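You operate a simulated robot arm through the tools that you are given. There is no shell and no other tool.

You run a simulated robot arm. Do the job below in one go: nothing can be reset, and whatever is moved stays where it is left.

Task
Drain the filter bowl into the steel cup and put the cup back.
Fine: cup under the filter drain, open it till the bowl is empty, shut it; no water beside the cup; open no other valve, leave the regulator. Set down upright: steel cup.

It is judged by the outcome, as a careful person would: the job done as asked, and still so three seconds after it is handed in. It fails if anything else is knocked over, pushed out of place, dropped, spilled or broken.

Robot
A 7-joint arm with a fingered hand, fixed in place. Base frame: the origin is on the floor under the middle of its stand, x ahead of it, y to its left, z up; the work surface is at about z = 0.72. Readings come in m, degrees, newtons and seconds.
With the tool pointing down near the work surface it reaches from about 0.1 to 0.66 m from the base axis. Its first joint turns from -69.0 to 172.0 degrees. Payload 3.4 kg.
Tool frame: the origin (TCP) lies between the finger pads and is the grasp point; the fingertips stand 0.025 m ahead of it; z points along the fingers, y is the line along which they close. The gripper opens to 0.088 m; its body begins 0.029 m behind the TCP. The gripper is a hand of 5 fingers: y runs from the thumb to the fingers, the wrist lies at [-0.013, -0.097, -0.162] in the tool frame.
Orientation is told as [roll, pitch, yaw] about the base's x, y, z axes, in that order, counted from this pose: with the fingers straight down and the wrist toward the robot, the tool's x, y and z point along [0, 1, 0], [1, 0, 0] and [0, 0, -1] of the base frame.

Tools
- The arm moves only by the tool servo_tool. Its argument "deltas" is a list of rows, each an object of numbers (a shift or turn left out is 0): "x", "y", "z": the shift along the tool's x, y, z in m; "ax", "ay", "az": the turn, a rotation vector about the tool's x, y, z in rad. In form: [{"x": .., "y": .., "z": .., "ax": .., "ay": .., "az": ..}, ...]. A call has 1 to 20 rows; each row shifts and turns the commanded pose from where the row before left it, along the tool's axes as they then stand. Rows are played at 5 a second. More than 0.05 m and 8.6 degrees between two rows, and nothing of the call is played. A pose out of reach is approached as far as the arm can. The call stops where the force on the tool passes 40 N (or 10 N more than at its start, if that is more) or the arm is blocked; 0.2 s more then pass. In this call time passes only in rows, and 0.2 s behind the last. It gives the time, the measured TCP pose, the force on the tool (base axes), the opening and the grip force at its end, in the units of the frame above (readings bear some noise), with the torque about the TCP (base axes, N m) and any sound that the robot's microphone picked up, and new pictures: "show" is both (left out), scene, wrist or none.
- Cameras (640 x 400 px; columns grow to the right, rows downward): "scene" is fixed at [0.401, -0.5007, 1.5459]; the picture's right is [0.97, -0.23, 0.00], its down [-0.17, -0.71, -0.68] and it looks along [0.16, 0.66, -0.73] (base axes); focal length 327 px, centre (320, 200). "wrist" rides on the gripper at [0.059, -0.079, -0.105] in the tool frame; the picture's right is [-0.73, 0.32, -0.61], its down [-0.62, -0.68, 0.38] and it looks along [-0.29, 0.66, 0.70] (tool axes); focal length 234 px, centre (320, 200). There is no depth. A picture from a camera that has moved, and an enlarged one, comes with that camera's place and axes in the base frame and with its lens.
- lift_body(by): slides the trunk up (or, below 0, down) by that many m; the arm rides with it, the base frame stays. It gives what a move gives, with no picture.
- curl_fingers(index, middle, ring, little, thumb_bend, thumb_turn): sets how far each is bent, from 0 (flat) to 1 (curled in); at 0.3 the hand is open as for a grip, at 0.7 the pads meet at the TCP. One left out holds its place. A second passes; each finger stops where it meets its share of the squeeze, and holds until it gets a number again. It is the only way to open and close the hand. It gives what a move gives, with no picture; readings hold the bend of each and the force on index, middle, ring, little, thumb and palm. thumb_turn goes from beside the hand (0) to across from the fingers (1), as for a grip.
- inspect(camera, box): a new picture of the part [left, top, right, bottom] of that camera's present view, enlarged. It takes no simulated time.
- sign_off(): hands the job in; it is judged then, once.

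Nothing tells you positions but the pictures and the camera data. Unless the task says otherwise, let go and move clear before handing in.

The tools are called after "Call:" as name(argument=value, ...) on one line, values as JSON. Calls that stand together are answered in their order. servo_tool: Moves the arm, as the interface text tells. Its arguments: {"type":"object","properties":{"deltas":{"type":"array"},"show":{"type":"string","enum":["both","scene","wrist","none"]}},"required":["deltas"]} The other tools are called the same way: lift_body (by) moves the trunk up or down; curl_fingers (index, middle, ring, little, thumb_bend, thumb_turn) moves the fingers one by one; inspect (camera, box) takes an enlarged picture of a part of a camera's view; sign_off () hands the job in.

At the start:

```text
time_s: 0.0
tool_pos: [0.5304, -0.136, 1.2042]
tool_rot: [-0.1, 0.0, -0.1]
wrist_force: [-0.9, 0.6, 1.1]
moment: [0.02, 0.0, 0.0]
finger_gap: 0.0876
grasp_force: 0.1
shape: jaw
bend: [0.3, 0.3, 0.3, 0.3, 0.3, 0.98]
finger forces: [0.1, 0.0, 0.0, 0.0, 0.0, 0.1]
trunk travel left (down, up): [-0.675, 0.265]
```

scene: 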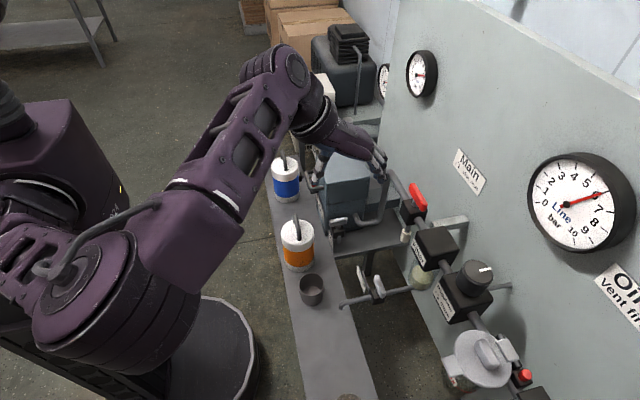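
wrist: 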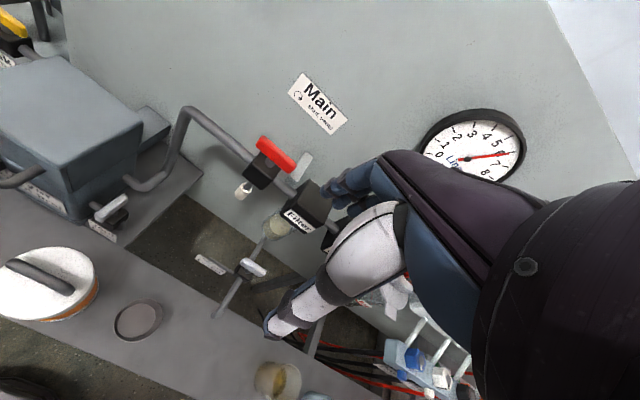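

I see a compressed-air line on a wall panel with a filter bowl, a drain pipe with a valve running toward a narrow bench, and a small steel cup on the bench. I'll take enlarged pictures first to locate everything.

Call:
inspect(camera="scene", box=[260, 140, 420, 240])

Call:
inspect(camera="scene", box=[270, 230, 430, 330])

Call:
inspect(camera="scene", box=[390, 200, 550, 300])

Call:
inspect(camera="scene", box=[400, 300, 560, 400])

Call:
inspect(camera="wrist", box=[80, 120, 400, 320])

Call:
inspect(camera="wrist", box=[180, 150, 340, 250])

Call:
inspect(camera="wrist", box=[80, 230, 320, 400])

```text
4.00 times, centred on (340, 190) of scene
camera zoom: at [0.401, -0.5007, 1.5459], right [0.97, -0.23, 0.0], down [-0.17, -0.71, -0.68], along [0.16, 0.66, -0.73], focal length 1307 px, centre (240, 240)
```

zoom: 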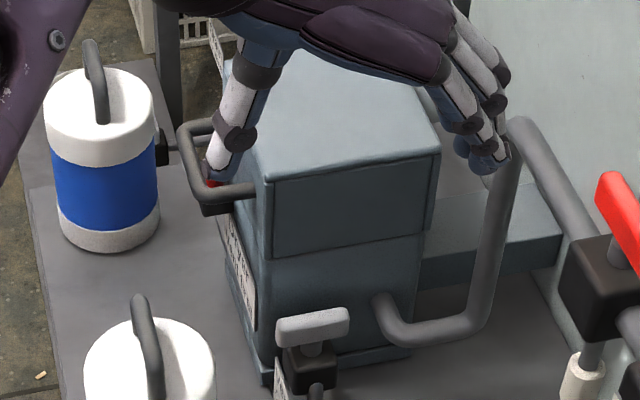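

```text
4.00 times, centred on (350, 280) of scene
camera zoom: at [0.401, -0.5007, 1.5459], right [0.97, -0.23, 0.0], down [-0.17, -0.71, -0.68], along [0.16, 0.66, -0.73], focal length 1307 px, centre (200, -120)
```

zoom: 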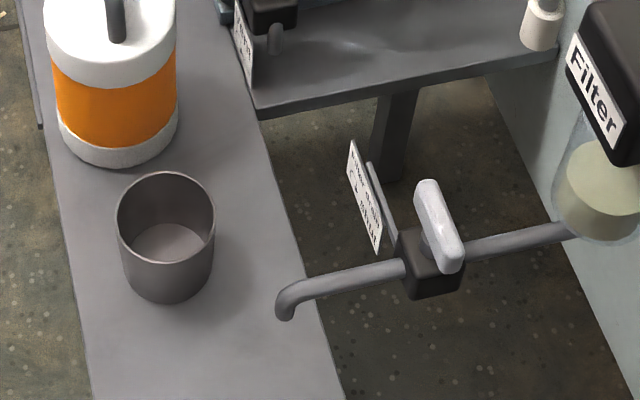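

```text
4.00 times, centred on (470, 250) of scene
camera zoom: at [0.401, -0.5007, 1.5459], right [0.97, -0.23, 0.0], down [-0.17, -0.71, -0.68], along [0.16, 0.66, -0.73], focal length 1307 px, centre (-280, 0)
```

zoom: 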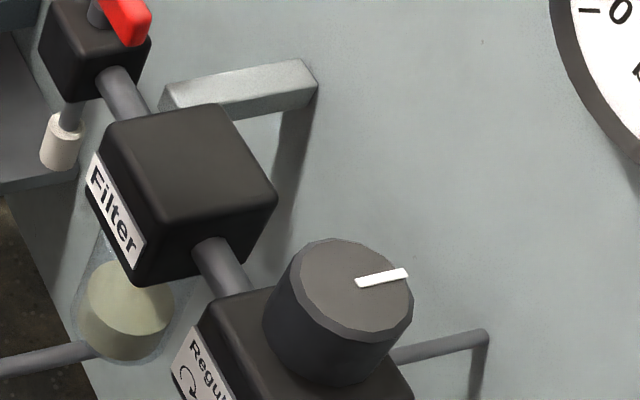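

```text
4.00 times, centred on (480, 350) of scene
camera zoom: at [0.401, -0.5007, 1.5459], right [0.97, -0.23, 0.0], down [-0.17, -0.71, -0.68], along [0.16, 0.66, -0.73], focal length 1307 px, centre (-320, -400)
```

zoom: 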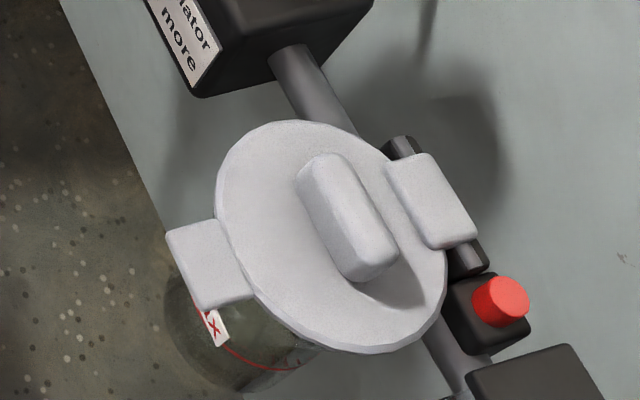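

```text
2.00 times, centred on (240, 220) of wrist
camera zoom: at [0.4499, -0.0779, 1.3088], right [0.32, -0.73, 0.61], down [-0.68, -0.62, -0.38], along [0.66, -0.29, -0.7], focal length 468 px, centre (480, 160)
```

zoom: 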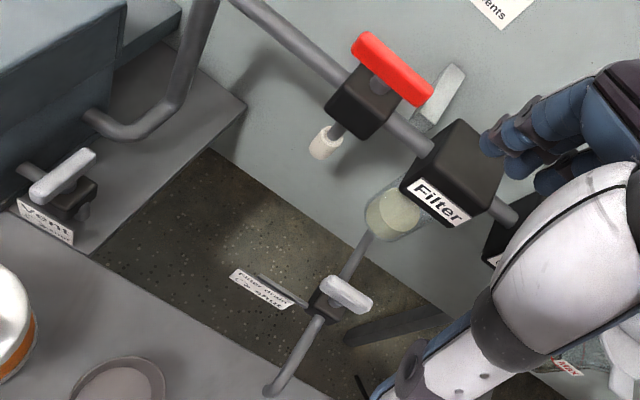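

```text
4.00 times, centred on (260, 200) of wrist
camera zoom: at [0.4499, -0.0779, 1.3088], right [0.32, -0.73, 0.61], down [-0.68, -0.62, -0.38], along [0.66, -0.29, -0.7], focal length 937 px, centre (560, 200)
```

zoom: 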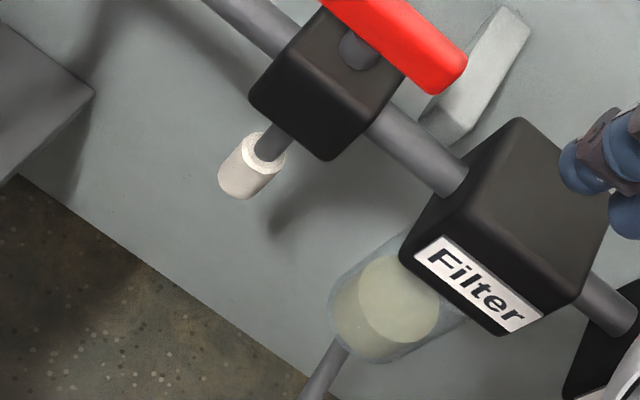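

```text
2.35 times, centred on (200, 315) of wrist
camera zoom: at [0.4499, -0.0779, 1.3088], right [0.32, -0.73, 0.61], down [-0.68, -0.62, -0.38], along [0.66, -0.29, -0.7], focal length 551 px, centre (602, -71)
```

zoom: 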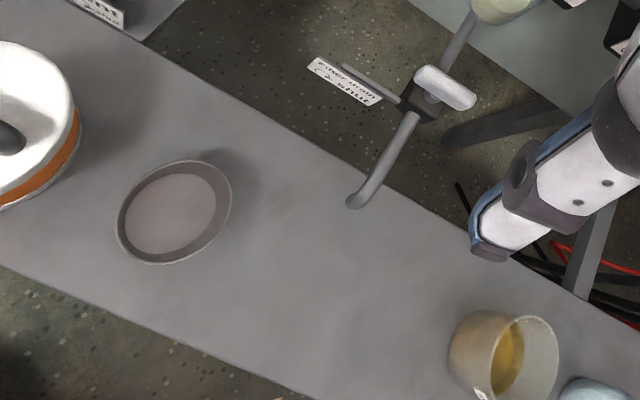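

The cup is at about (0.477, -0.094), the spout end at about (0.527, -0.191, 0.82), and the drain's T-handle at about (0.613, -0.19, 0.885), lying across the pipe. Next I'll read the labels up close before moving anything.

Call:
inspect(camera="scene", box=[350, 260, 398, 290])

Call:
inspect(camera="wrist", box=[186, 245, 250, 285])

Call:
inspect(camera="wrist", box=[280, 70, 360, 120])

Call:
inspect(camera="wrist", box=[230, 210, 310, 260])

Call:
inspect(camera="wrist", box=[230, 300, 390, 400])

Call:
inspect(camera="scene", box=[300, 270, 380, 320])

Call:
inspect(camera="scene", box=[280, 300, 440, 400])

```text
13.33 times, centred on (374, 275) of scene
camera zoom: at [0.401, -0.5007, 1.5459], right [0.97, -0.23, 0.0], down [-0.17, -0.71, -0.68], along [0.16, 0.66, -0.73], focal length 4357 px, centre (-400, -800)
```

zoom: 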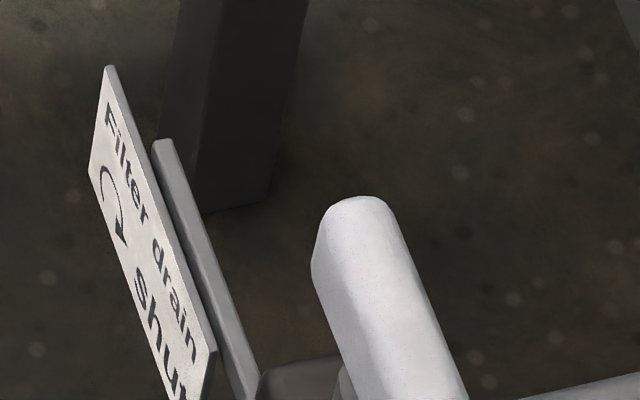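

```text
10.00 times, centred on (218, 265) of wrist
camera zoom: at [0.4499, -0.0779, 1.3088], right [0.32, -0.73, 0.61], down [-0.68, -0.62, -0.38], along [0.66, -0.29, -0.7], focal length 2342 px, centre (1340, -450)
```

zoom: 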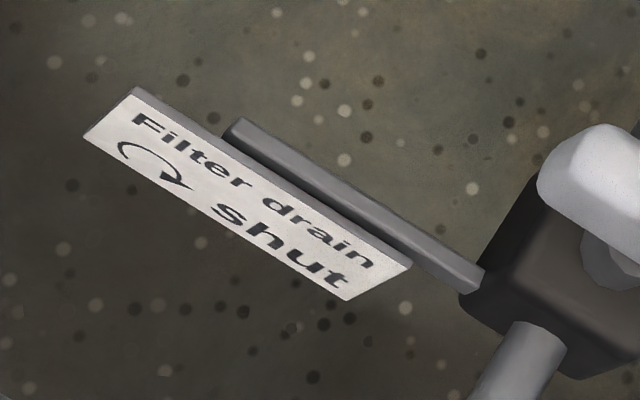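

```text
8.00 times, centred on (320, 95) of wrist
camera zoom: at [0.4499, -0.0779, 1.3088], right [0.32, -0.73, 0.61], down [-0.68, -0.62, -0.38], along [0.66, -0.29, -0.7], focal length 1873 px, centre (320, 1040)
```

zoom: 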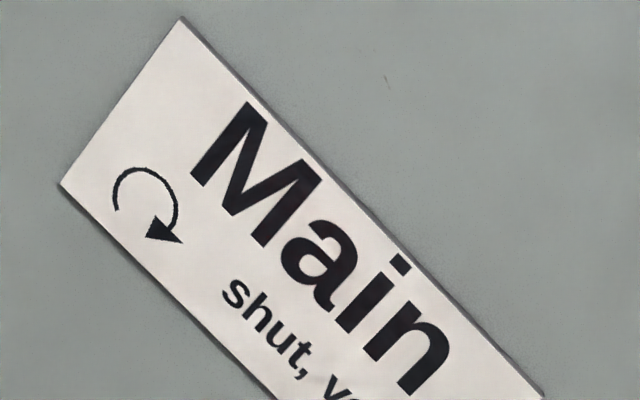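

```text
8.00 times, centred on (270, 235) of wrist
camera zoom: at [0.4499, -0.0779, 1.3088], right [0.32, -0.73, 0.61], down [-0.68, -0.62, -0.38], along [0.66, -0.29, -0.7], focal length 1873 px, centre (720, -80)
```

zoom: 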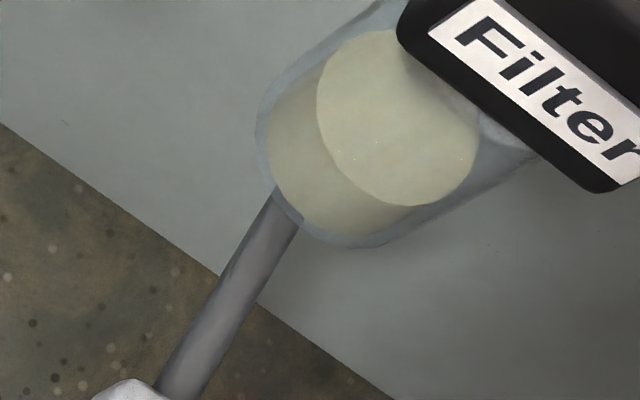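

```text
4.00 times, centred on (310, 350) of wrist
camera zoom: at [0.4499, -0.0779, 1.3088], right [0.32, -0.73, 0.61], down [-0.68, -0.62, -0.38], along [0.66, -0.29, -0.7], focal length 937 px, centre (360, -400)
```

zoom: 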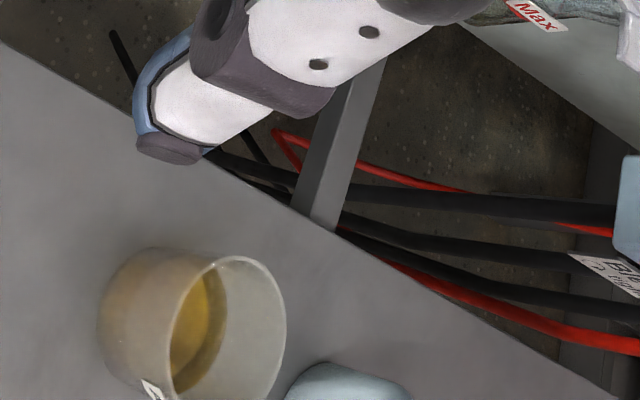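

```text
8.00 times, centred on (340, 295) of scene
camera zoom: at [0.401, -0.5007, 1.5459], right [0.97, -0.23, 0.0], down [-0.17, -0.71, -0.68], along [0.16, 0.66, -0.73], focal length 2614 px, centre (160, -560)
```

zoom: 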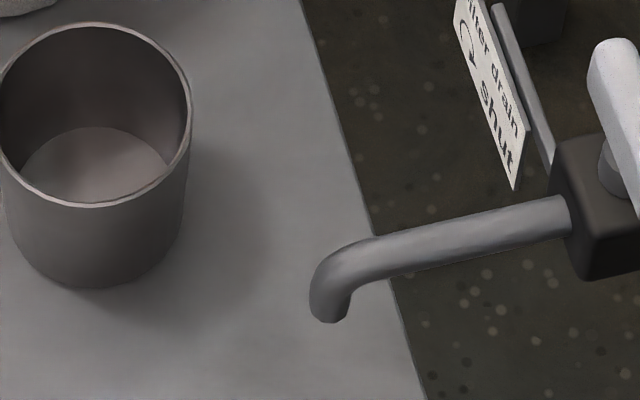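

```text
4.00 times, centred on (360, 350) of scene
camera zoom: at [0.401, -0.5007, 1.5459], right [0.97, -0.23, 0.0], down [-0.17, -0.71, -0.68], along [0.16, 0.66, -0.73], focal length 1307 px, centre (160, -400)
```

zoom: 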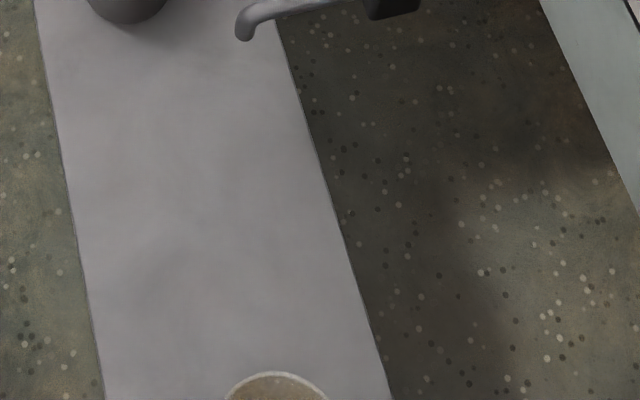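

The drain label reads "Filter drain, clockwise = shut", so it opens counterclockwise from above, and it is shut now. I plan a sideways grasp on the cup with the palm on the robot's side, so it can go under the spout. First I'll back off, high above everything, and turn the hand.

Call:
servo_tool(deltas=[{"y": -0.0325, "z": 0.01}, {"y": -0.0325, "z": 0.01}, {"y": -0.0325, "z": 0.01}, {"y": -0.0325, "z": 0.01}, {"az": 0.131}, {"az": 0.131}, {"az": 0.131}, {"az": 0.131}, {"az": 0.131}, {"az": 0.131}, {"az": 0.131}, {"az": 0.131}])

```text
time_s: 2.6
tool_pos: [0.4008, -0.1345, 1.164]
tool_rot: [0.0, -0.1, -60.3]
wrist_force: [0.4, 0.2, 0.9]
moment: [0.03, 0.01, -0.01]
finger_gap: 0.0878
grasp_force: 0.1
shape: jaw
bend: [0.3, 0.3, 0.3, 0.3, 0.3, 0.98]
finger forces: [0.0, 0.1, 0.0, 0.1, 0.0, 0.0]
trunk travel left (down, up): [-0.675, 0.265]
camera wrist: at [0.4104, -0.0378, 1.269], right [-0.47, -0.64, 0.61], down [-0.88, 0.28, -0.38], along [0.07, -0.71, -0.7], focal length 234 px, centre (320, 200)
```

scene: 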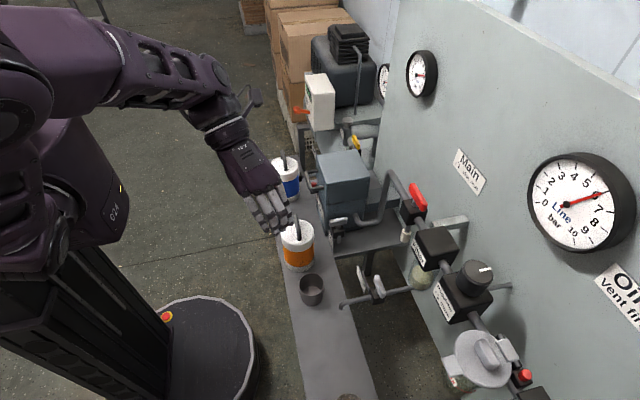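
wrist: 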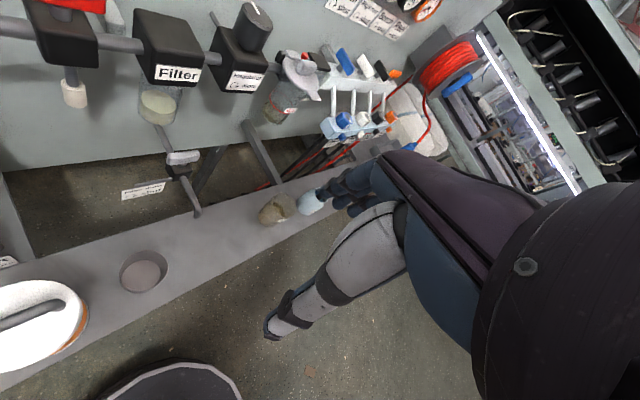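

The hand turned as planned and the view is clear. Next I'll tilt the fingers forward, to about 22 degrees below horizontal.

Call:
servo_tool(deltas=[{"ay": 0.131}, {"ay": 0.131}, {"ay": 0.131}, {"ay": 0.131}, {"ay": 0.131}, {"ay": 0.131}, {"ay": 0.131}, {"ay": 0.131}, {"ay": 0.131}])

```text
time_s: 4.6
tool_pos: [0.4747, -0.1153, 1.1948]
tool_rot: [67.6, 0.1, -60.3]
wrist_force: [0.1, -0.2, -1.5]
moment: [-0.03, 0.0, 0.03]
finger_gap: 0.0877
grasp_force: 0.0
shape: jaw
bend: [0.3, 0.3, 0.3, 0.3, 0.3, 0.98]
finger forces: [0.1, 0.0, 0.0, 0.0, 0.1, 0.0]
out of reach, approached as far as the arm can: row 5, 6, 7, 8, 9
trunk travel left (down, up): [-0.675, 0.265]
camera wrist: at [0.3694, -0.0842, 1.2889], right [-0.57, -0.7, -0.44], down [-0.24, 0.65, -0.72], along [0.79, -0.3, -0.53], focal length 234 px, centre (320, 200)
```

scene: 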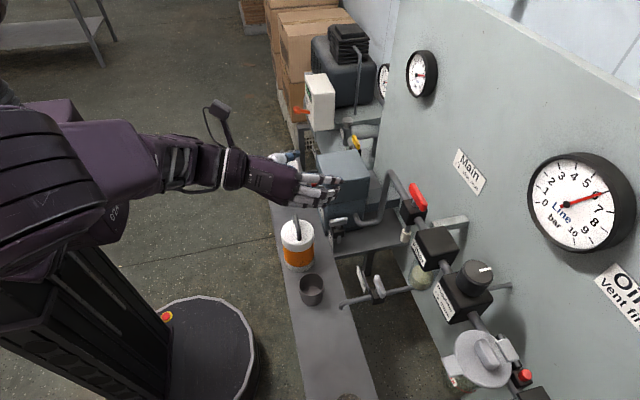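
wrist: 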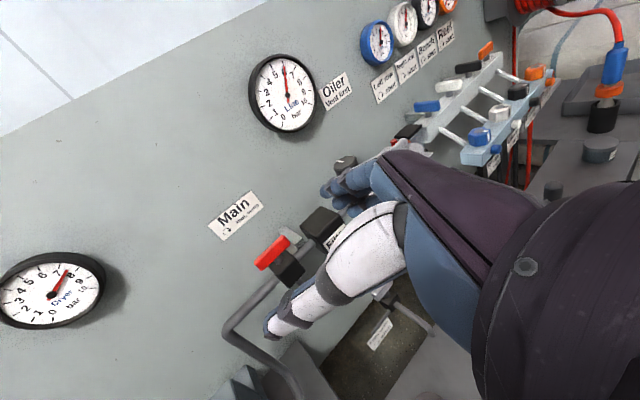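

The tilt worked, but the arm couldn't bend in close enough to hold x = 0.40, so it slid forward to about (0.475, -0.115). I'll check where the commanded pose stands with a null row before going on.

Call:
servo_tool(deltas=[{"x": 0.0}], show="none")

Call:
inspect(camera="scene", box=[180, 80, 372, 200])

```text
time_s: 5.0
tool_pos: [0.4735, -0.1143, 1.195]
tool_rot: [67.6, 0.1, -60.2]
wrist_force: [0.5, -0.3, 0.3]
moment: [0.02, 0.03, -0.01]
finger_gap: 0.0877
grasp_force: 0.0
shape: jaw
bend: [0.3, 0.3, 0.3, 0.3, 0.3, 0.98]
finger forces: [0.0, 0.1, 0.0, 0.0, 0.1, 0.0]
trunk travel left (down, up): [-0.675, 0.265]
```

```text
3.33 times, centred on (276, 140) of scene
camera zoom: at [0.401, -0.5007, 1.5459], right [0.97, -0.23, 0.0], down [-0.17, -0.71, -0.68], along [0.16, 0.66, -0.73], focal length 1089 px, centre (467, 400)
```

zoom: 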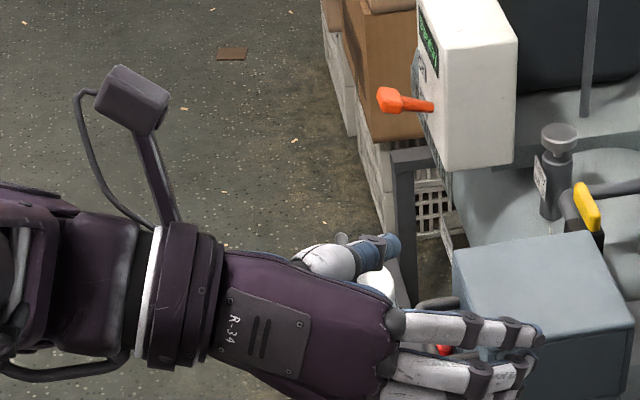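

The commanded pose now matches the measured one. The cup lies almost directly below, so I'll lower the trunk to bring the hand down over the free part of the bench, stopping above everything to look.

Call:
lift_body(by=-0.22)

Call:
servo_tool(deltas=[{"x": 0.0}])

```text
time_s: 7.3
tool_pos: [0.4745, -0.1156, 0.9745]
tool_rot: [67.5, -0.1, -60.2]
wrist_force: [-0.3, 0.1, 0.7]
moment: [0.0, -0.01, 0.02]
finger_gap: 0.0879
grasp_force: 0.2
shape: jaw
bend: [0.3, 0.3, 0.3, 0.3, 0.3, 0.98]
finger forces: [0.0, 0.1, 0.1, 0.0, 0.1, 0.1]
trunk travel left (down, up): [-0.455, 0.485]
```

```text
time_s: 7.7
tool_pos: [0.4745, -0.1154, 0.9732]
tool_rot: [67.5, 0.0, -60.3]
wrist_force: [-0.3, 0.8, 0.2]
moment: [0.0, 0.01, 0.01]
finger_gap: 0.0876
grasp_force: 0.1
shape: jaw
bend: [0.3, 0.3, 0.3, 0.3, 0.3, 0.98]
finger forces: [0.0, 0.0, 0.0, 0.1, 0.0, 0.0]
trunk travel left (down, up): [-0.455, 0.485]
camera wrist: at [0.3691, -0.0848, 1.069], right [-0.57, -0.7, -0.44], down [-0.24, 0.65, -0.72], along [0.79, -0.31, -0.53], focal length 234 px, centre (320, 200)
```

scene: 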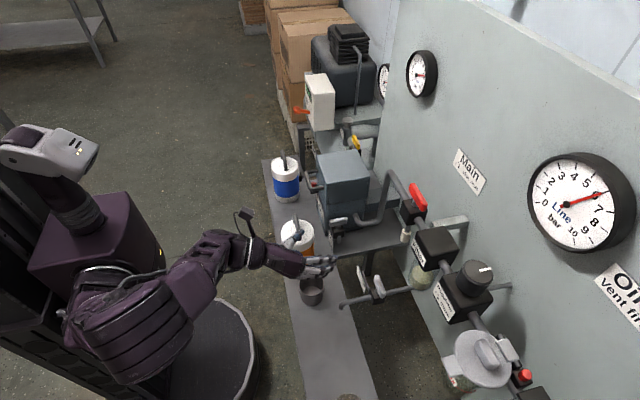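
wrist: 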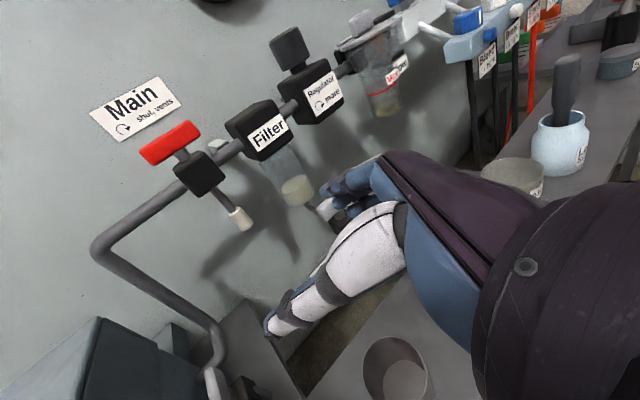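

Call:
inspect(camera="scene", box=[240, 200, 400, 300])

Call:
inspect(camera="wrist", box=[240, 200, 480, 400])

```text
4.00 times, centred on (320, 250) of scene
camera zoom: at [0.401, -0.5007, 1.5459], right [0.97, -0.23, 0.0], down [-0.17, -0.71, -0.68], along [0.16, 0.66, -0.73], focal length 1307 px, centre (320, 0)
```

zoom: 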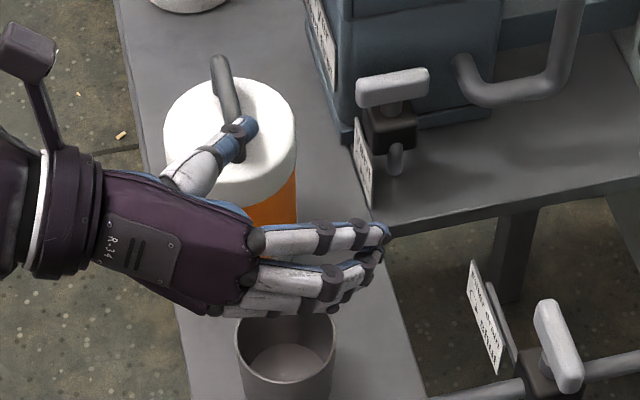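

```text
2.00 times, centred on (360, 300) of wrist
camera zoom: at [0.3691, -0.0848, 1.069], right [-0.57, -0.7, -0.44], down [-0.24, 0.65, -0.72], along [0.79, -0.31, -0.53], focal length 468 px, centre (240, 0)
```

zoom: 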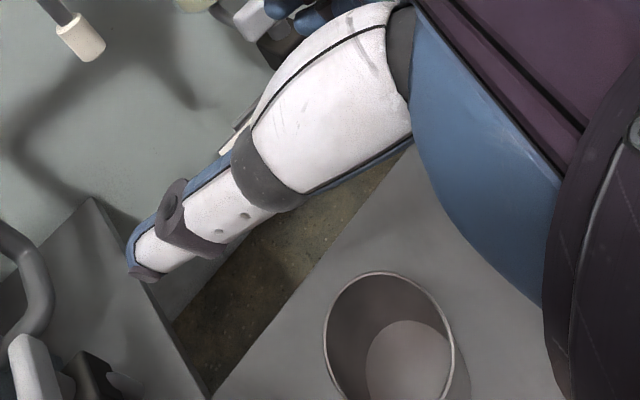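

I need to know how the fingers are stacked before I lower the hand beside the cup. I'll look at the hand in close-up.

Call:
inspect(camera="scene", box=[264, 220, 344, 270])

Call:
inspect(camera="wrist", box=[300, 140, 428, 220])

```text
8.00 times, centred on (304, 245) of scene
camera zoom: at [0.401, -0.5007, 1.5459], right [0.97, -0.23, 0.0], down [-0.17, -0.71, -0.68], along [0.16, 0.66, -0.73], focal length 2614 px, centre (448, -160)
```

zoom: 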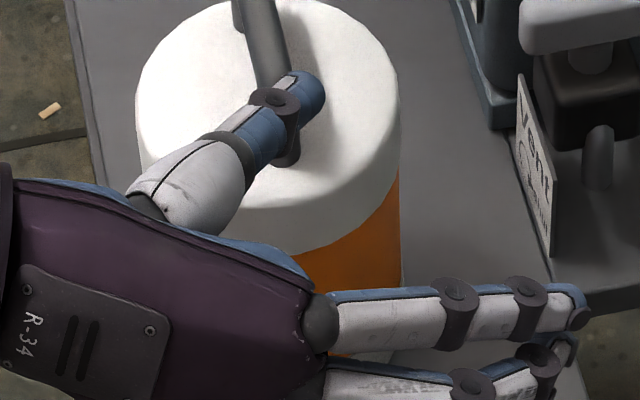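

```text
5.00 times, centred on (364, 180) of wrist
camera zoom: at [0.3691, -0.0848, 1.069], right [-0.57, -0.7, -0.44], down [-0.24, 0.65, -0.72], along [0.79, -0.31, -0.53], focal length 1171 px, centre (100, 300)
```

zoom: 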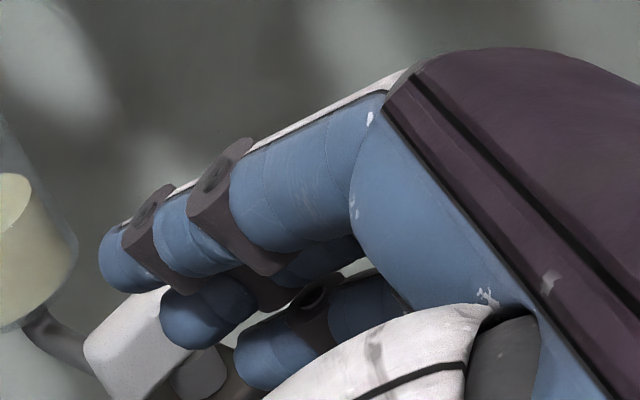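

The index sits near the TCP line and the other fingers stack below it, so the little finger would be lowest. I'll flatten the little finger, tilt a bit more (30° below horizontal), and line up over the cup at about (0.473, -0.098).

Call:
curl_fingers(little=0.0)

Call:
servo_tool(deltas=[{"x": 0.0, "y": 0.0, "z": 0.0, "ay": -0.131}, {"x": 0.0026, "y": -0.0155, "z": 0.0064}])

```text
time_s: 8.7
tool_pos: [0.475, -0.1158, 0.9748]
tool_rot: [67.5, 0.0, -60.3]
wrist_force: [0.1, 0.2, 0.1]
moment: [-0.02, 0.0, 0.01]
finger_gap: 0.0848
grasp_force: 0.1
shape: fingers
bend: [0.3, 0.3, 0.3, 0.0, 0.3, 0.98]
finger forces: [0.1, 0.0, 0.0, 0.1, 0.0, 0.0]
trunk travel left (down, up): [-0.455, 0.485]
```

```text
time_s: 9.3
tool_pos: [0.4734, -0.0988, 0.9741]
tool_rot: [59.9, 0.0, -60.3]
wrist_force: [0.5, -0.3, -0.3]
moment: [0.0, 0.0, 0.02]
finger_gap: 0.0845
grasp_force: 0.1
shape: fingers
bend: [0.3, 0.3, 0.3, 0.0, 0.3, 0.98]
finger forces: [0.0, 0.0, 0.0, 0.0, 0.0, 0.0]
trunk travel left (down, up): [-0.455, 0.485]
camera wrist: at [0.3789, -0.0608, 1.0772], right [-0.61, -0.72, -0.32], down [-0.32, 0.6, -0.73], along [0.72, -0.34, -0.6], focal length 234 px, centre (320, 200)
```

scene: 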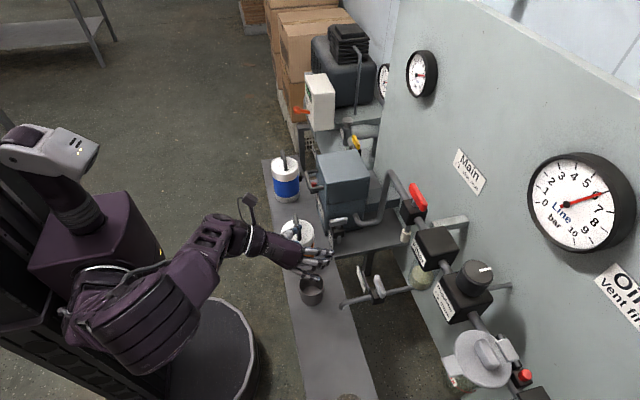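
wrist: 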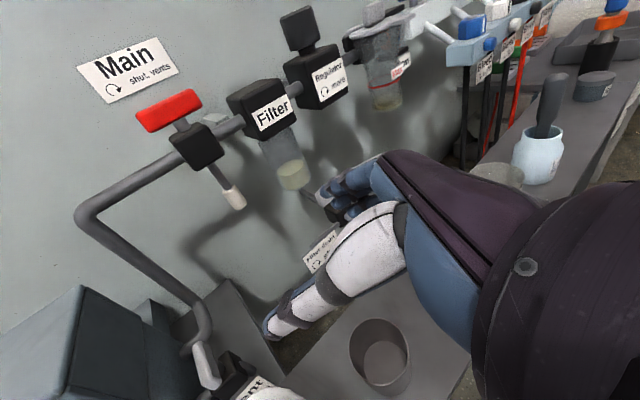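

Call:
inspect(camera="wrist", box=[300, 290, 460, 400])

Call:
inspect(camera="scene", box=[260, 210, 388, 310])

```text
3.64 times, centred on (380, 345) of wrist
camera zoom: at [0.3789, -0.0608, 1.0772], right [-0.61, -0.72, -0.32], down [-0.32, 0.6, -0.73], along [0.72, -0.34, -0.6], focal length 852 px, centre (102, -327)
```

zoom: 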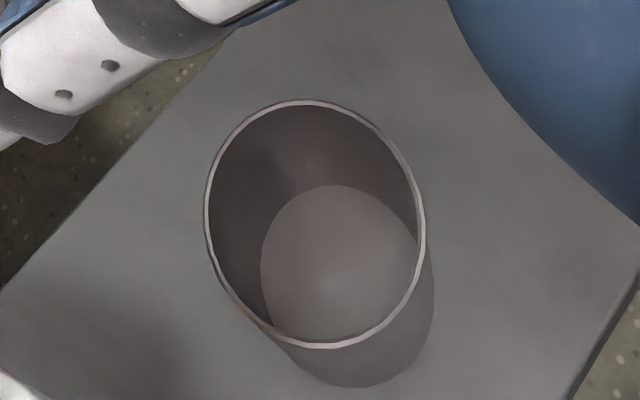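

```text
4.00 times, centred on (324, 260) of scene
camera zoom: at [0.401, -0.5007, 1.5459], right [0.97, -0.23, 0.0], down [-0.17, -0.71, -0.68], along [0.16, 0.66, -0.73], focal length 1307 px, centre (304, -40)
```

zoom: 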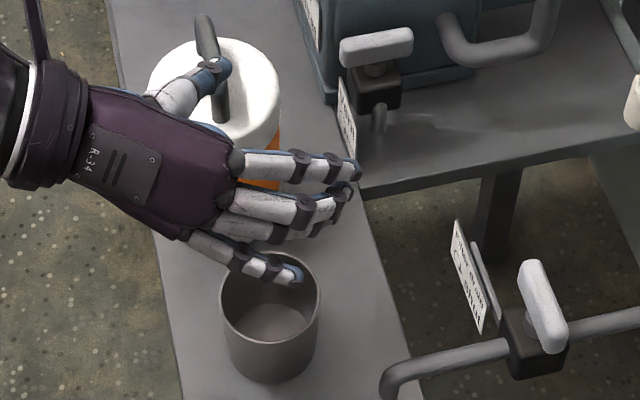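

The cup is at roughly (0.473, -0.0955), 64 mm across with its rim near z = 0.789. I'll tilt 5° more, recentre on it, and come down to just above the rim.

Call:
curl_fingers(little=0.3)

Call:
servo_tool(deltas=[{"ay": -0.0873}, {"x": -0.0021, "y": -0.003, "z": -0.003}], show="none")

Call:
lift_body(by=-0.11)

Call:
servo_tool(deltas=[{"x": 0.0}])

Call:
inspect(camera="scene", box=[260, 230, 388, 310])

Call:
inspect(camera="wrist", box=[200, 200, 520, 400])

```text
time_s: 10.3
tool_pos: [0.4738, -0.0981, 0.9731]
tool_rot: [59.9, 0.0, -60.2]
wrist_force: [0.3, -0.7, -0.1]
moment: [-0.03, 0.0, -0.01]
finger_gap: 0.0841
grasp_force: 0.0
shape: fingers
bend: [0.3, 0.3, 0.3, 0.3, 0.3, 0.98]
finger forces: [0.1, 0.0, 0.0, 0.0, 0.0, 0.1]
trunk travel left (down, up): [-0.455, 0.485]
```

```text
time_s: 10.9
tool_pos: [0.4677, -0.0983, 0.9731]
tool_rot: [55.0, -0.1, -60.3]
wrist_force: [0.0, 0.1, -0.3]
moment: [-0.03, -0.03, 0.03]
finger_gap: 0.0846
grasp_force: 0.0
shape: fingers
bend: [0.3, 0.3, 0.3, 0.3, 0.3, 0.98]
finger forces: [0.0, 0.0, 0.0, 0.1, 0.0, 0.0]
trunk travel left (down, up): [-0.455, 0.485]
```

```text
time_s: 12.3
tool_pos: [0.4681, -0.0966, 0.8643]
tool_rot: [55.0, 0.1, -60.2]
wrist_force: [0.1, 0.5, -0.5]
moment: [0.01, 0.02, -0.04]
finger_gap: 0.0847
grasp_force: 0.1
shape: fingers
bend: [0.3, 0.3, 0.3, 0.3, 0.3, 0.98]
finger forces: [0.0, 0.0, 0.0, 0.0, 0.1, 0.1]
trunk travel left (down, up): [-0.345, 0.595]
```

```text
time_s: 12.8
tool_pos: [0.4665, -0.0979, 0.864]
tool_rot: [55.0, 0.0, -60.3]
wrist_force: [-0.9, 0.5, 0.7]
moment: [-0.01, 0.01, -0.03]
finger_gap: 0.0846
grasp_force: 0.1
shape: fingers
bend: [0.3, 0.3, 0.3, 0.3, 0.3, 0.98]
finger forces: [0.1, 0.0, 0.1, 0.1, 0.0, 0.1]
trunk travel left (down, up): [-0.345, 0.595]
camera wrist: at [0.3817, -0.0563, 0.9722], right [-0.63, -0.73, -0.25], down [-0.38, 0.57, -0.73], along [0.68, -0.37, -0.64], focal length 234 px, centre (320, 200)
```

scene: 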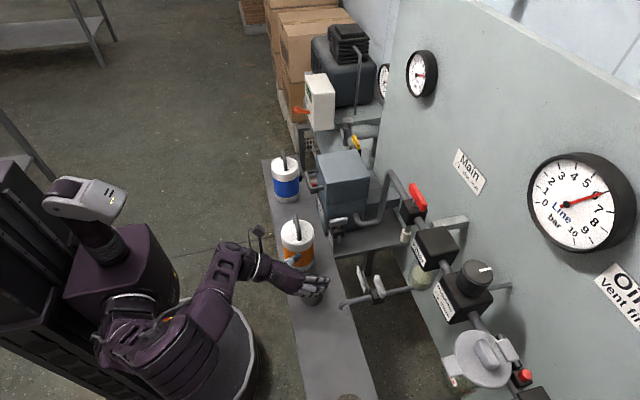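
wrist: 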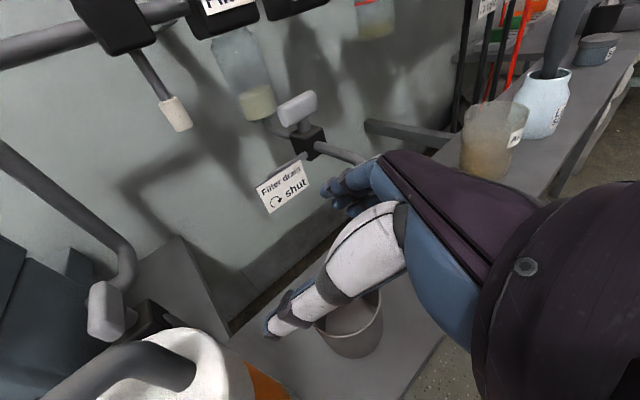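

```text
5.00 times, centred on (324, 270) of scene
camera zoom: at [0.401, -0.5007, 1.5459], right [0.97, -0.23, 0.0], down [-0.17, -0.71, -0.68], along [0.16, 0.66, -0.73], focal length 1634 px, centre (300, -150)
```

zoom: 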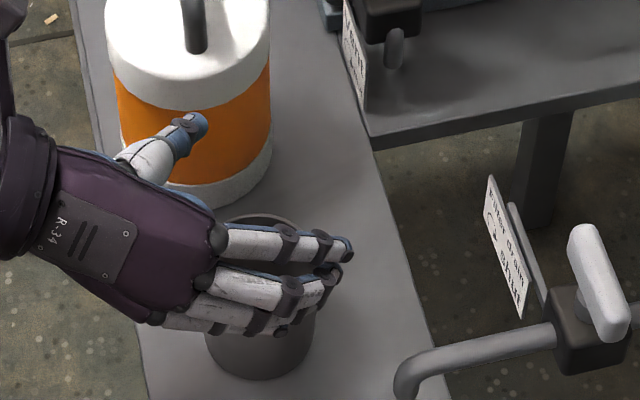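

```text
2.00 times, centred on (360, 300) of wrist
camera zoom: at [0.3817, -0.0563, 0.9722], right [-0.63, -0.73, -0.25], down [-0.38, 0.57, -0.73], along [0.68, -0.37, -0.64], focal length 468 px, centre (240, 0)
```

zoom: 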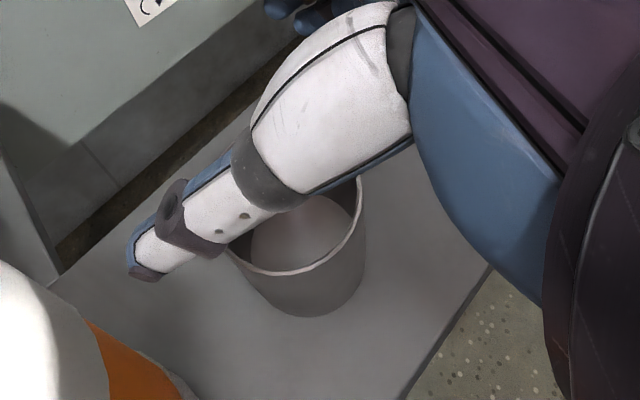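

The hand is straddling the cup with clearance on both sides. I'll come down 5 cm with the guarded arm motion, then look.

Call:
servo_tool(deltas=[{"x": -0.0082, "z": 0.00574}, {"x": -0.0082, "z": 0.00574}, {"x": -0.0082, "z": 0.00574}, {"x": -0.0082, "z": 0.00574}, {"x": -0.0082, "z": 0.00574}])

Call:
inspect(camera="scene", box=[260, 240, 388, 320])

Call:
inspect(camera="wrist", box=[200, 200, 520, 400])

```text
time_s: 13.9
tool_pos: [0.4673, -0.0981, 0.8124]
tool_rot: [55.0, 0.1, -60.3]
wrist_force: [1.1, 0.1, -0.7]
moment: [0.03, 0.0, 0.0]
finger_gap: 0.0846
grasp_force: 0.0
shape: fingers
bend: [0.3, 0.3, 0.3, 0.3, 0.3, 0.98]
finger forces: [0.0, 0.0, 0.1, 0.0, 0.1, 0.0]
trunk travel left (down, up): [-0.345, 0.595]
camera wrist: at [0.3814, -0.0563, 0.9212], right [-0.63, -0.73, -0.25], down [-0.38, 0.57, -0.73], along [0.68, -0.37, -0.64], focal length 234 px, centre (320, 200)
```

scene: 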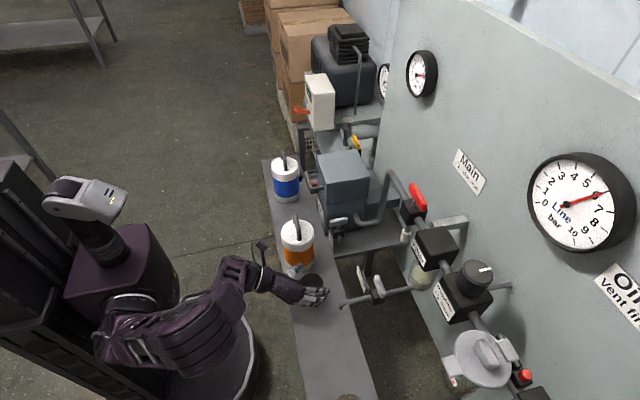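
wrist: 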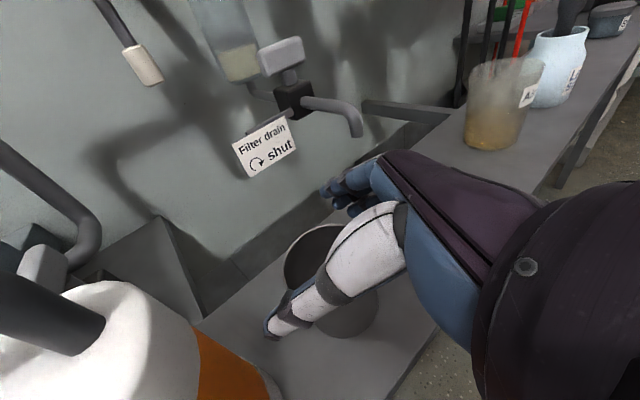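

```text
5.00 times, centred on (324, 280) of scene
camera zoom: at [0.401, -0.5007, 1.5459], right [0.97, -0.23, 0.0], down [-0.17, -0.71, -0.68], along [0.16, 0.66, -0.73], focal length 1634 px, centre (300, -200)
```

zoom: 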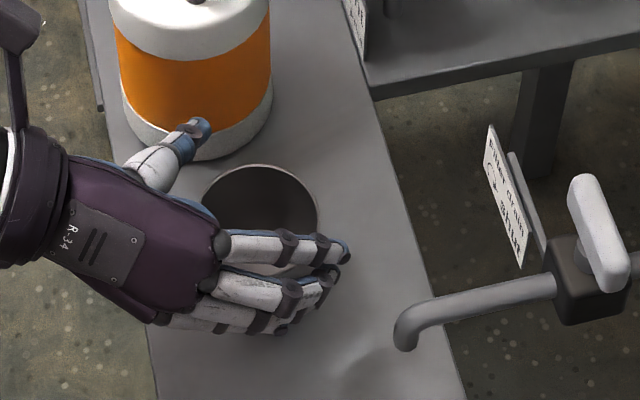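

```text
2.00 times, centred on (360, 300) of wrist
camera zoom: at [0.3814, -0.0563, 0.9212], right [-0.63, -0.73, -0.25], down [-0.38, 0.57, -0.73], along [0.68, -0.37, -0.64], focal length 468 px, centre (240, 0)
```

zoom: 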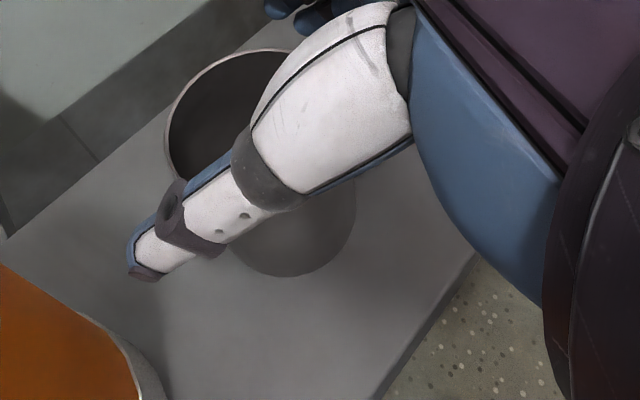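

The cup is well inside the hand, with the thumb clear of both cup and orange container. I'll go down the last 2 cm.

Call:
servo_tool(deltas=[{"x": -0.0055, "z": 0.0038}, {"x": -0.0055, "z": 0.0038}, {"x": -0.0055, "z": 0.0038}])

Call:
inspect(camera="scene", box=[260, 240, 388, 320])

Call:
inspect(camera="wrist", box=[200, 200, 520, 400])

```text
time_s: 14.8
tool_pos: [0.4686, -0.0982, 0.794]
tool_rot: [55.0, 0.0, -60.2]
wrist_force: [0.1, -0.3, 0.7]
moment: [-0.04, 0.0, 0.03]
finger_gap: 0.0845
grasp_force: 0.1
shape: fingers
bend: [0.3, 0.3, 0.3, 0.3, 0.3, 0.98]
finger forces: [0.0, 0.1, 0.0, 0.0, 0.0, 0.1]
trunk travel left (down, up): [-0.345, 0.595]
camera wrist: at [0.3817, -0.056, 0.9025], right [-0.63, -0.73, -0.25], down [-0.38, 0.57, -0.73], along [0.68, -0.37, -0.64], focal length 234 px, centre (320, 200)
```

scene: 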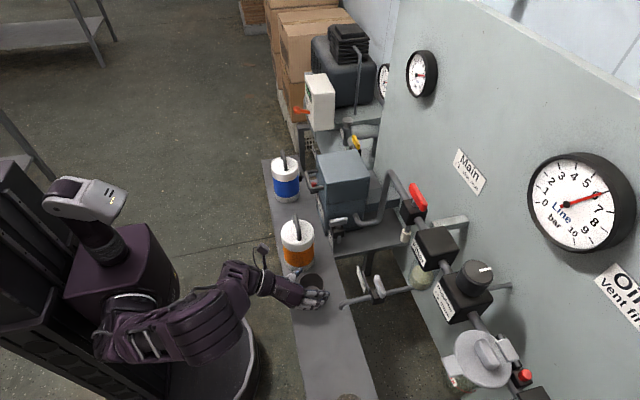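
wrist: 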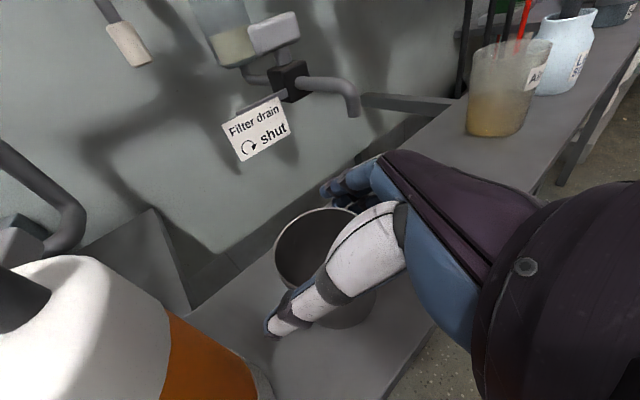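

```text
5.00 times, centred on (324, 280) of scene
camera zoom: at [0.401, -0.5007, 1.5459], right [0.97, -0.23, 0.0], down [-0.17, -0.71, -0.68], along [0.16, 0.66, -0.73], focal length 1634 px, centre (300, -200)
```

zoom: 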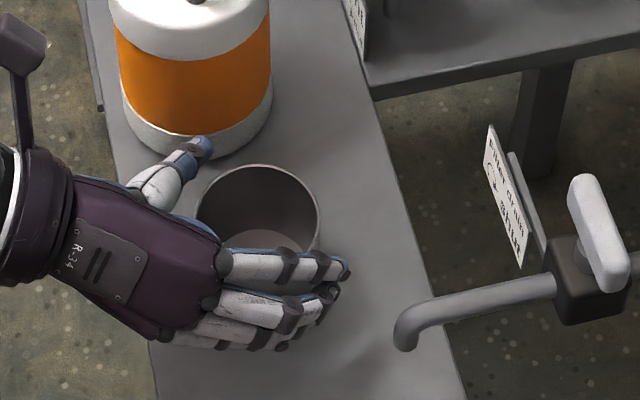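

```text
2.00 times, centred on (360, 300) of wrist
camera zoom: at [0.3817, -0.056, 0.9025], right [-0.63, -0.73, -0.25], down [-0.38, 0.57, -0.73], along [0.68, -0.37, -0.64], focal length 468 px, centre (240, 0)
```

zoom: 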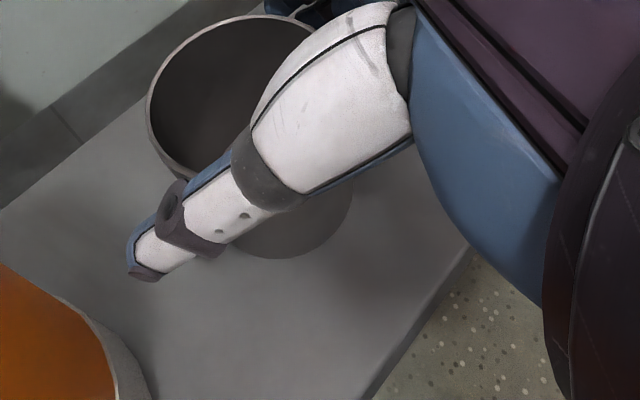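

The cup is between thumb and fingers, with the index finger about at rim height. I'll go 6 mm lower so all the finger pads sit on the wall, watching the force reading for bench contact.

Call:
servo_tool(deltas=[{"x": -0.0025, "z": 0.0017}, {"x": -0.0025, "z": 0.0017}], show="none")

Call:
inspect(camera="scene", box=[290, 260, 354, 300])

```text
time_s: 15.3
tool_pos: [0.4666, -0.097, 0.7881]
tool_rot: [55.0, 0.0, -60.3]
wrist_force: [-0.5, 0.2, -1.2]
moment: [0.01, 0.02, -0.01]
finger_gap: 0.0843
grasp_force: 0.0
shape: fingers
bend: [0.3, 0.3, 0.3, 0.3, 0.3, 0.98]
finger forces: [0.1, 0.0, 0.1, 0.0, 0.0, 0.1]
trunk travel left (down, up): [-0.345, 0.595]
```

```text
10.00 times, centred on (322, 280) of scene
camera zoom: at [0.401, -0.5007, 1.5459], right [0.97, -0.23, 0.0], down [-0.17, -0.71, -0.68], along [0.16, 0.66, -0.73], focal length 3268 px, centre (300, -600)
```

zoom: 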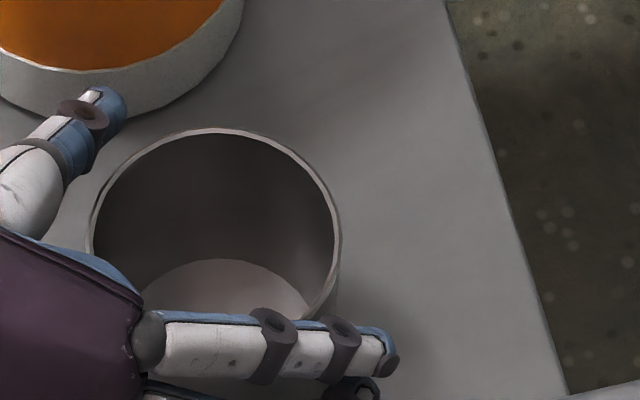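

No contact yet. I'll close the thumb and fingers together, gently at first.

Call:
curl_fingers(index=0.4, middle=0.4, ring=0.4, little=0.4, thumb_bend=0.4)

Call:
inspect(camera="scene", box=[290, 260, 354, 300])

Call:
inspect(camera="wrist", box=[220, 160, 420, 340])

```text
time_s: 16.4
tool_pos: [0.4672, -0.099, 0.7884]
tool_rot: [55.1, 0.0, -60.3]
wrist_force: [0.7, -0.2, -0.1]
moment: [0.01, 0.02, 0.01]
finger_gap: 0.0667
grasp_force: 1.0
shape: fingers
bend: [0.39, 0.4, 0.4, 0.4, 0.39, 0.98]
finger forces: [0.9, 0.0, 0.1, 0.0, 0.9, 0.0]
trunk travel left (down, up): [-0.345, 0.595]
```

```text
10.00 times, centred on (322, 280) of scene
camera zoom: at [0.401, -0.5007, 1.5459], right [0.97, -0.23, 0.0], down [-0.17, -0.71, -0.68], along [0.16, 0.66, -0.73], focal length 3268 px, centre (300, -600)
```

zoom: 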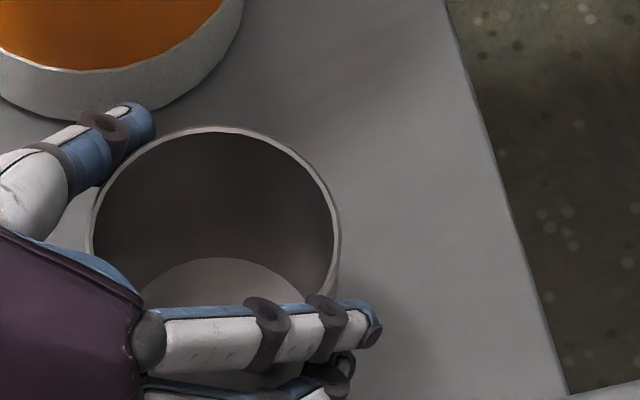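

```text
2.22 times, centred on (320, 250) of wrist
camera zoom: at [0.3812, -0.0567, 0.8962], right [-0.63, -0.73, -0.25], down [-0.38, 0.57, -0.73], along [0.68, -0.37, -0.64], focal length 520 px, centre (320, 89)
```

zoom: 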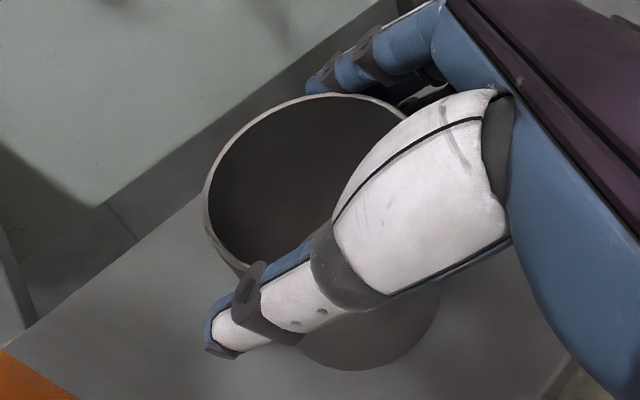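

Thumb and index have just touched the cup. I'll tighten to a firm grip.

Call:
curl_fingers(index=0.5, middle=0.55, ring=0.55, little=0.5, thumb_bend=0.5)

Call:
inspect(camera="scene", box=[290, 260, 354, 300])

Call:
inspect(camera="wrist", box=[220, 160, 420, 340])

```text
time_s: 17.4
tool_pos: [0.4671, -0.0974, 0.7884]
tool_rot: [55.1, 0.0, -60.3]
wrist_force: [1.3, 0.1, 2.9]
moment: [-0.06, -0.08, 0.0]
finger_gap: 0.0608
grasp_force: 11.1
shape: fingers
bend: [0.45, 0.48, 0.5, 0.5, 0.41, 0.96]
finger forces: [3.5, 4.9, 3.2, 0.1, 11.4, 0.1]
trunk travel left (down, up): [-0.345, 0.595]
```

```text
10.00 times, centred on (322, 280) of scene
camera zoom: at [0.401, -0.5007, 1.5459], right [0.97, -0.23, 0.0], down [-0.17, -0.71, -0.68], along [0.16, 0.66, -0.73], focal length 3268 px, centre (300, -600)
```

zoom: 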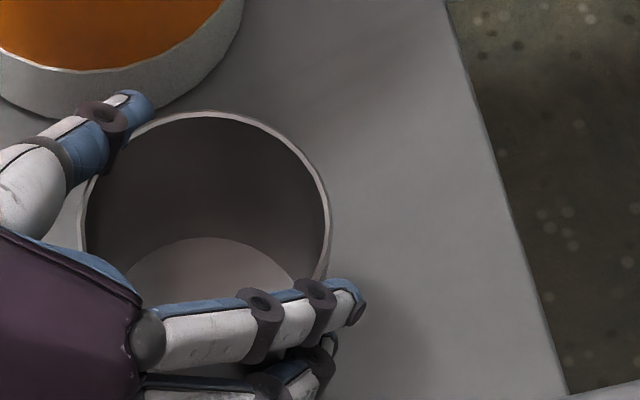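

```text
2.22 times, centred on (320, 250) of wrist
camera zoom: at [0.381, -0.0566, 0.8964], right [-0.63, -0.73, -0.25], down [-0.38, 0.57, -0.73], along [0.68, -0.37, -0.64], focal length 520 px, centre (320, 89)
```

zoom: 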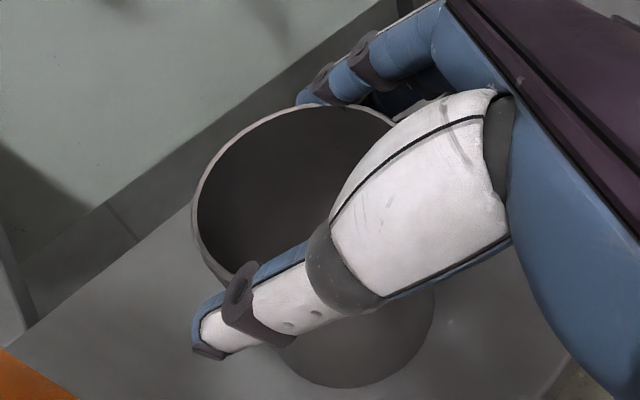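

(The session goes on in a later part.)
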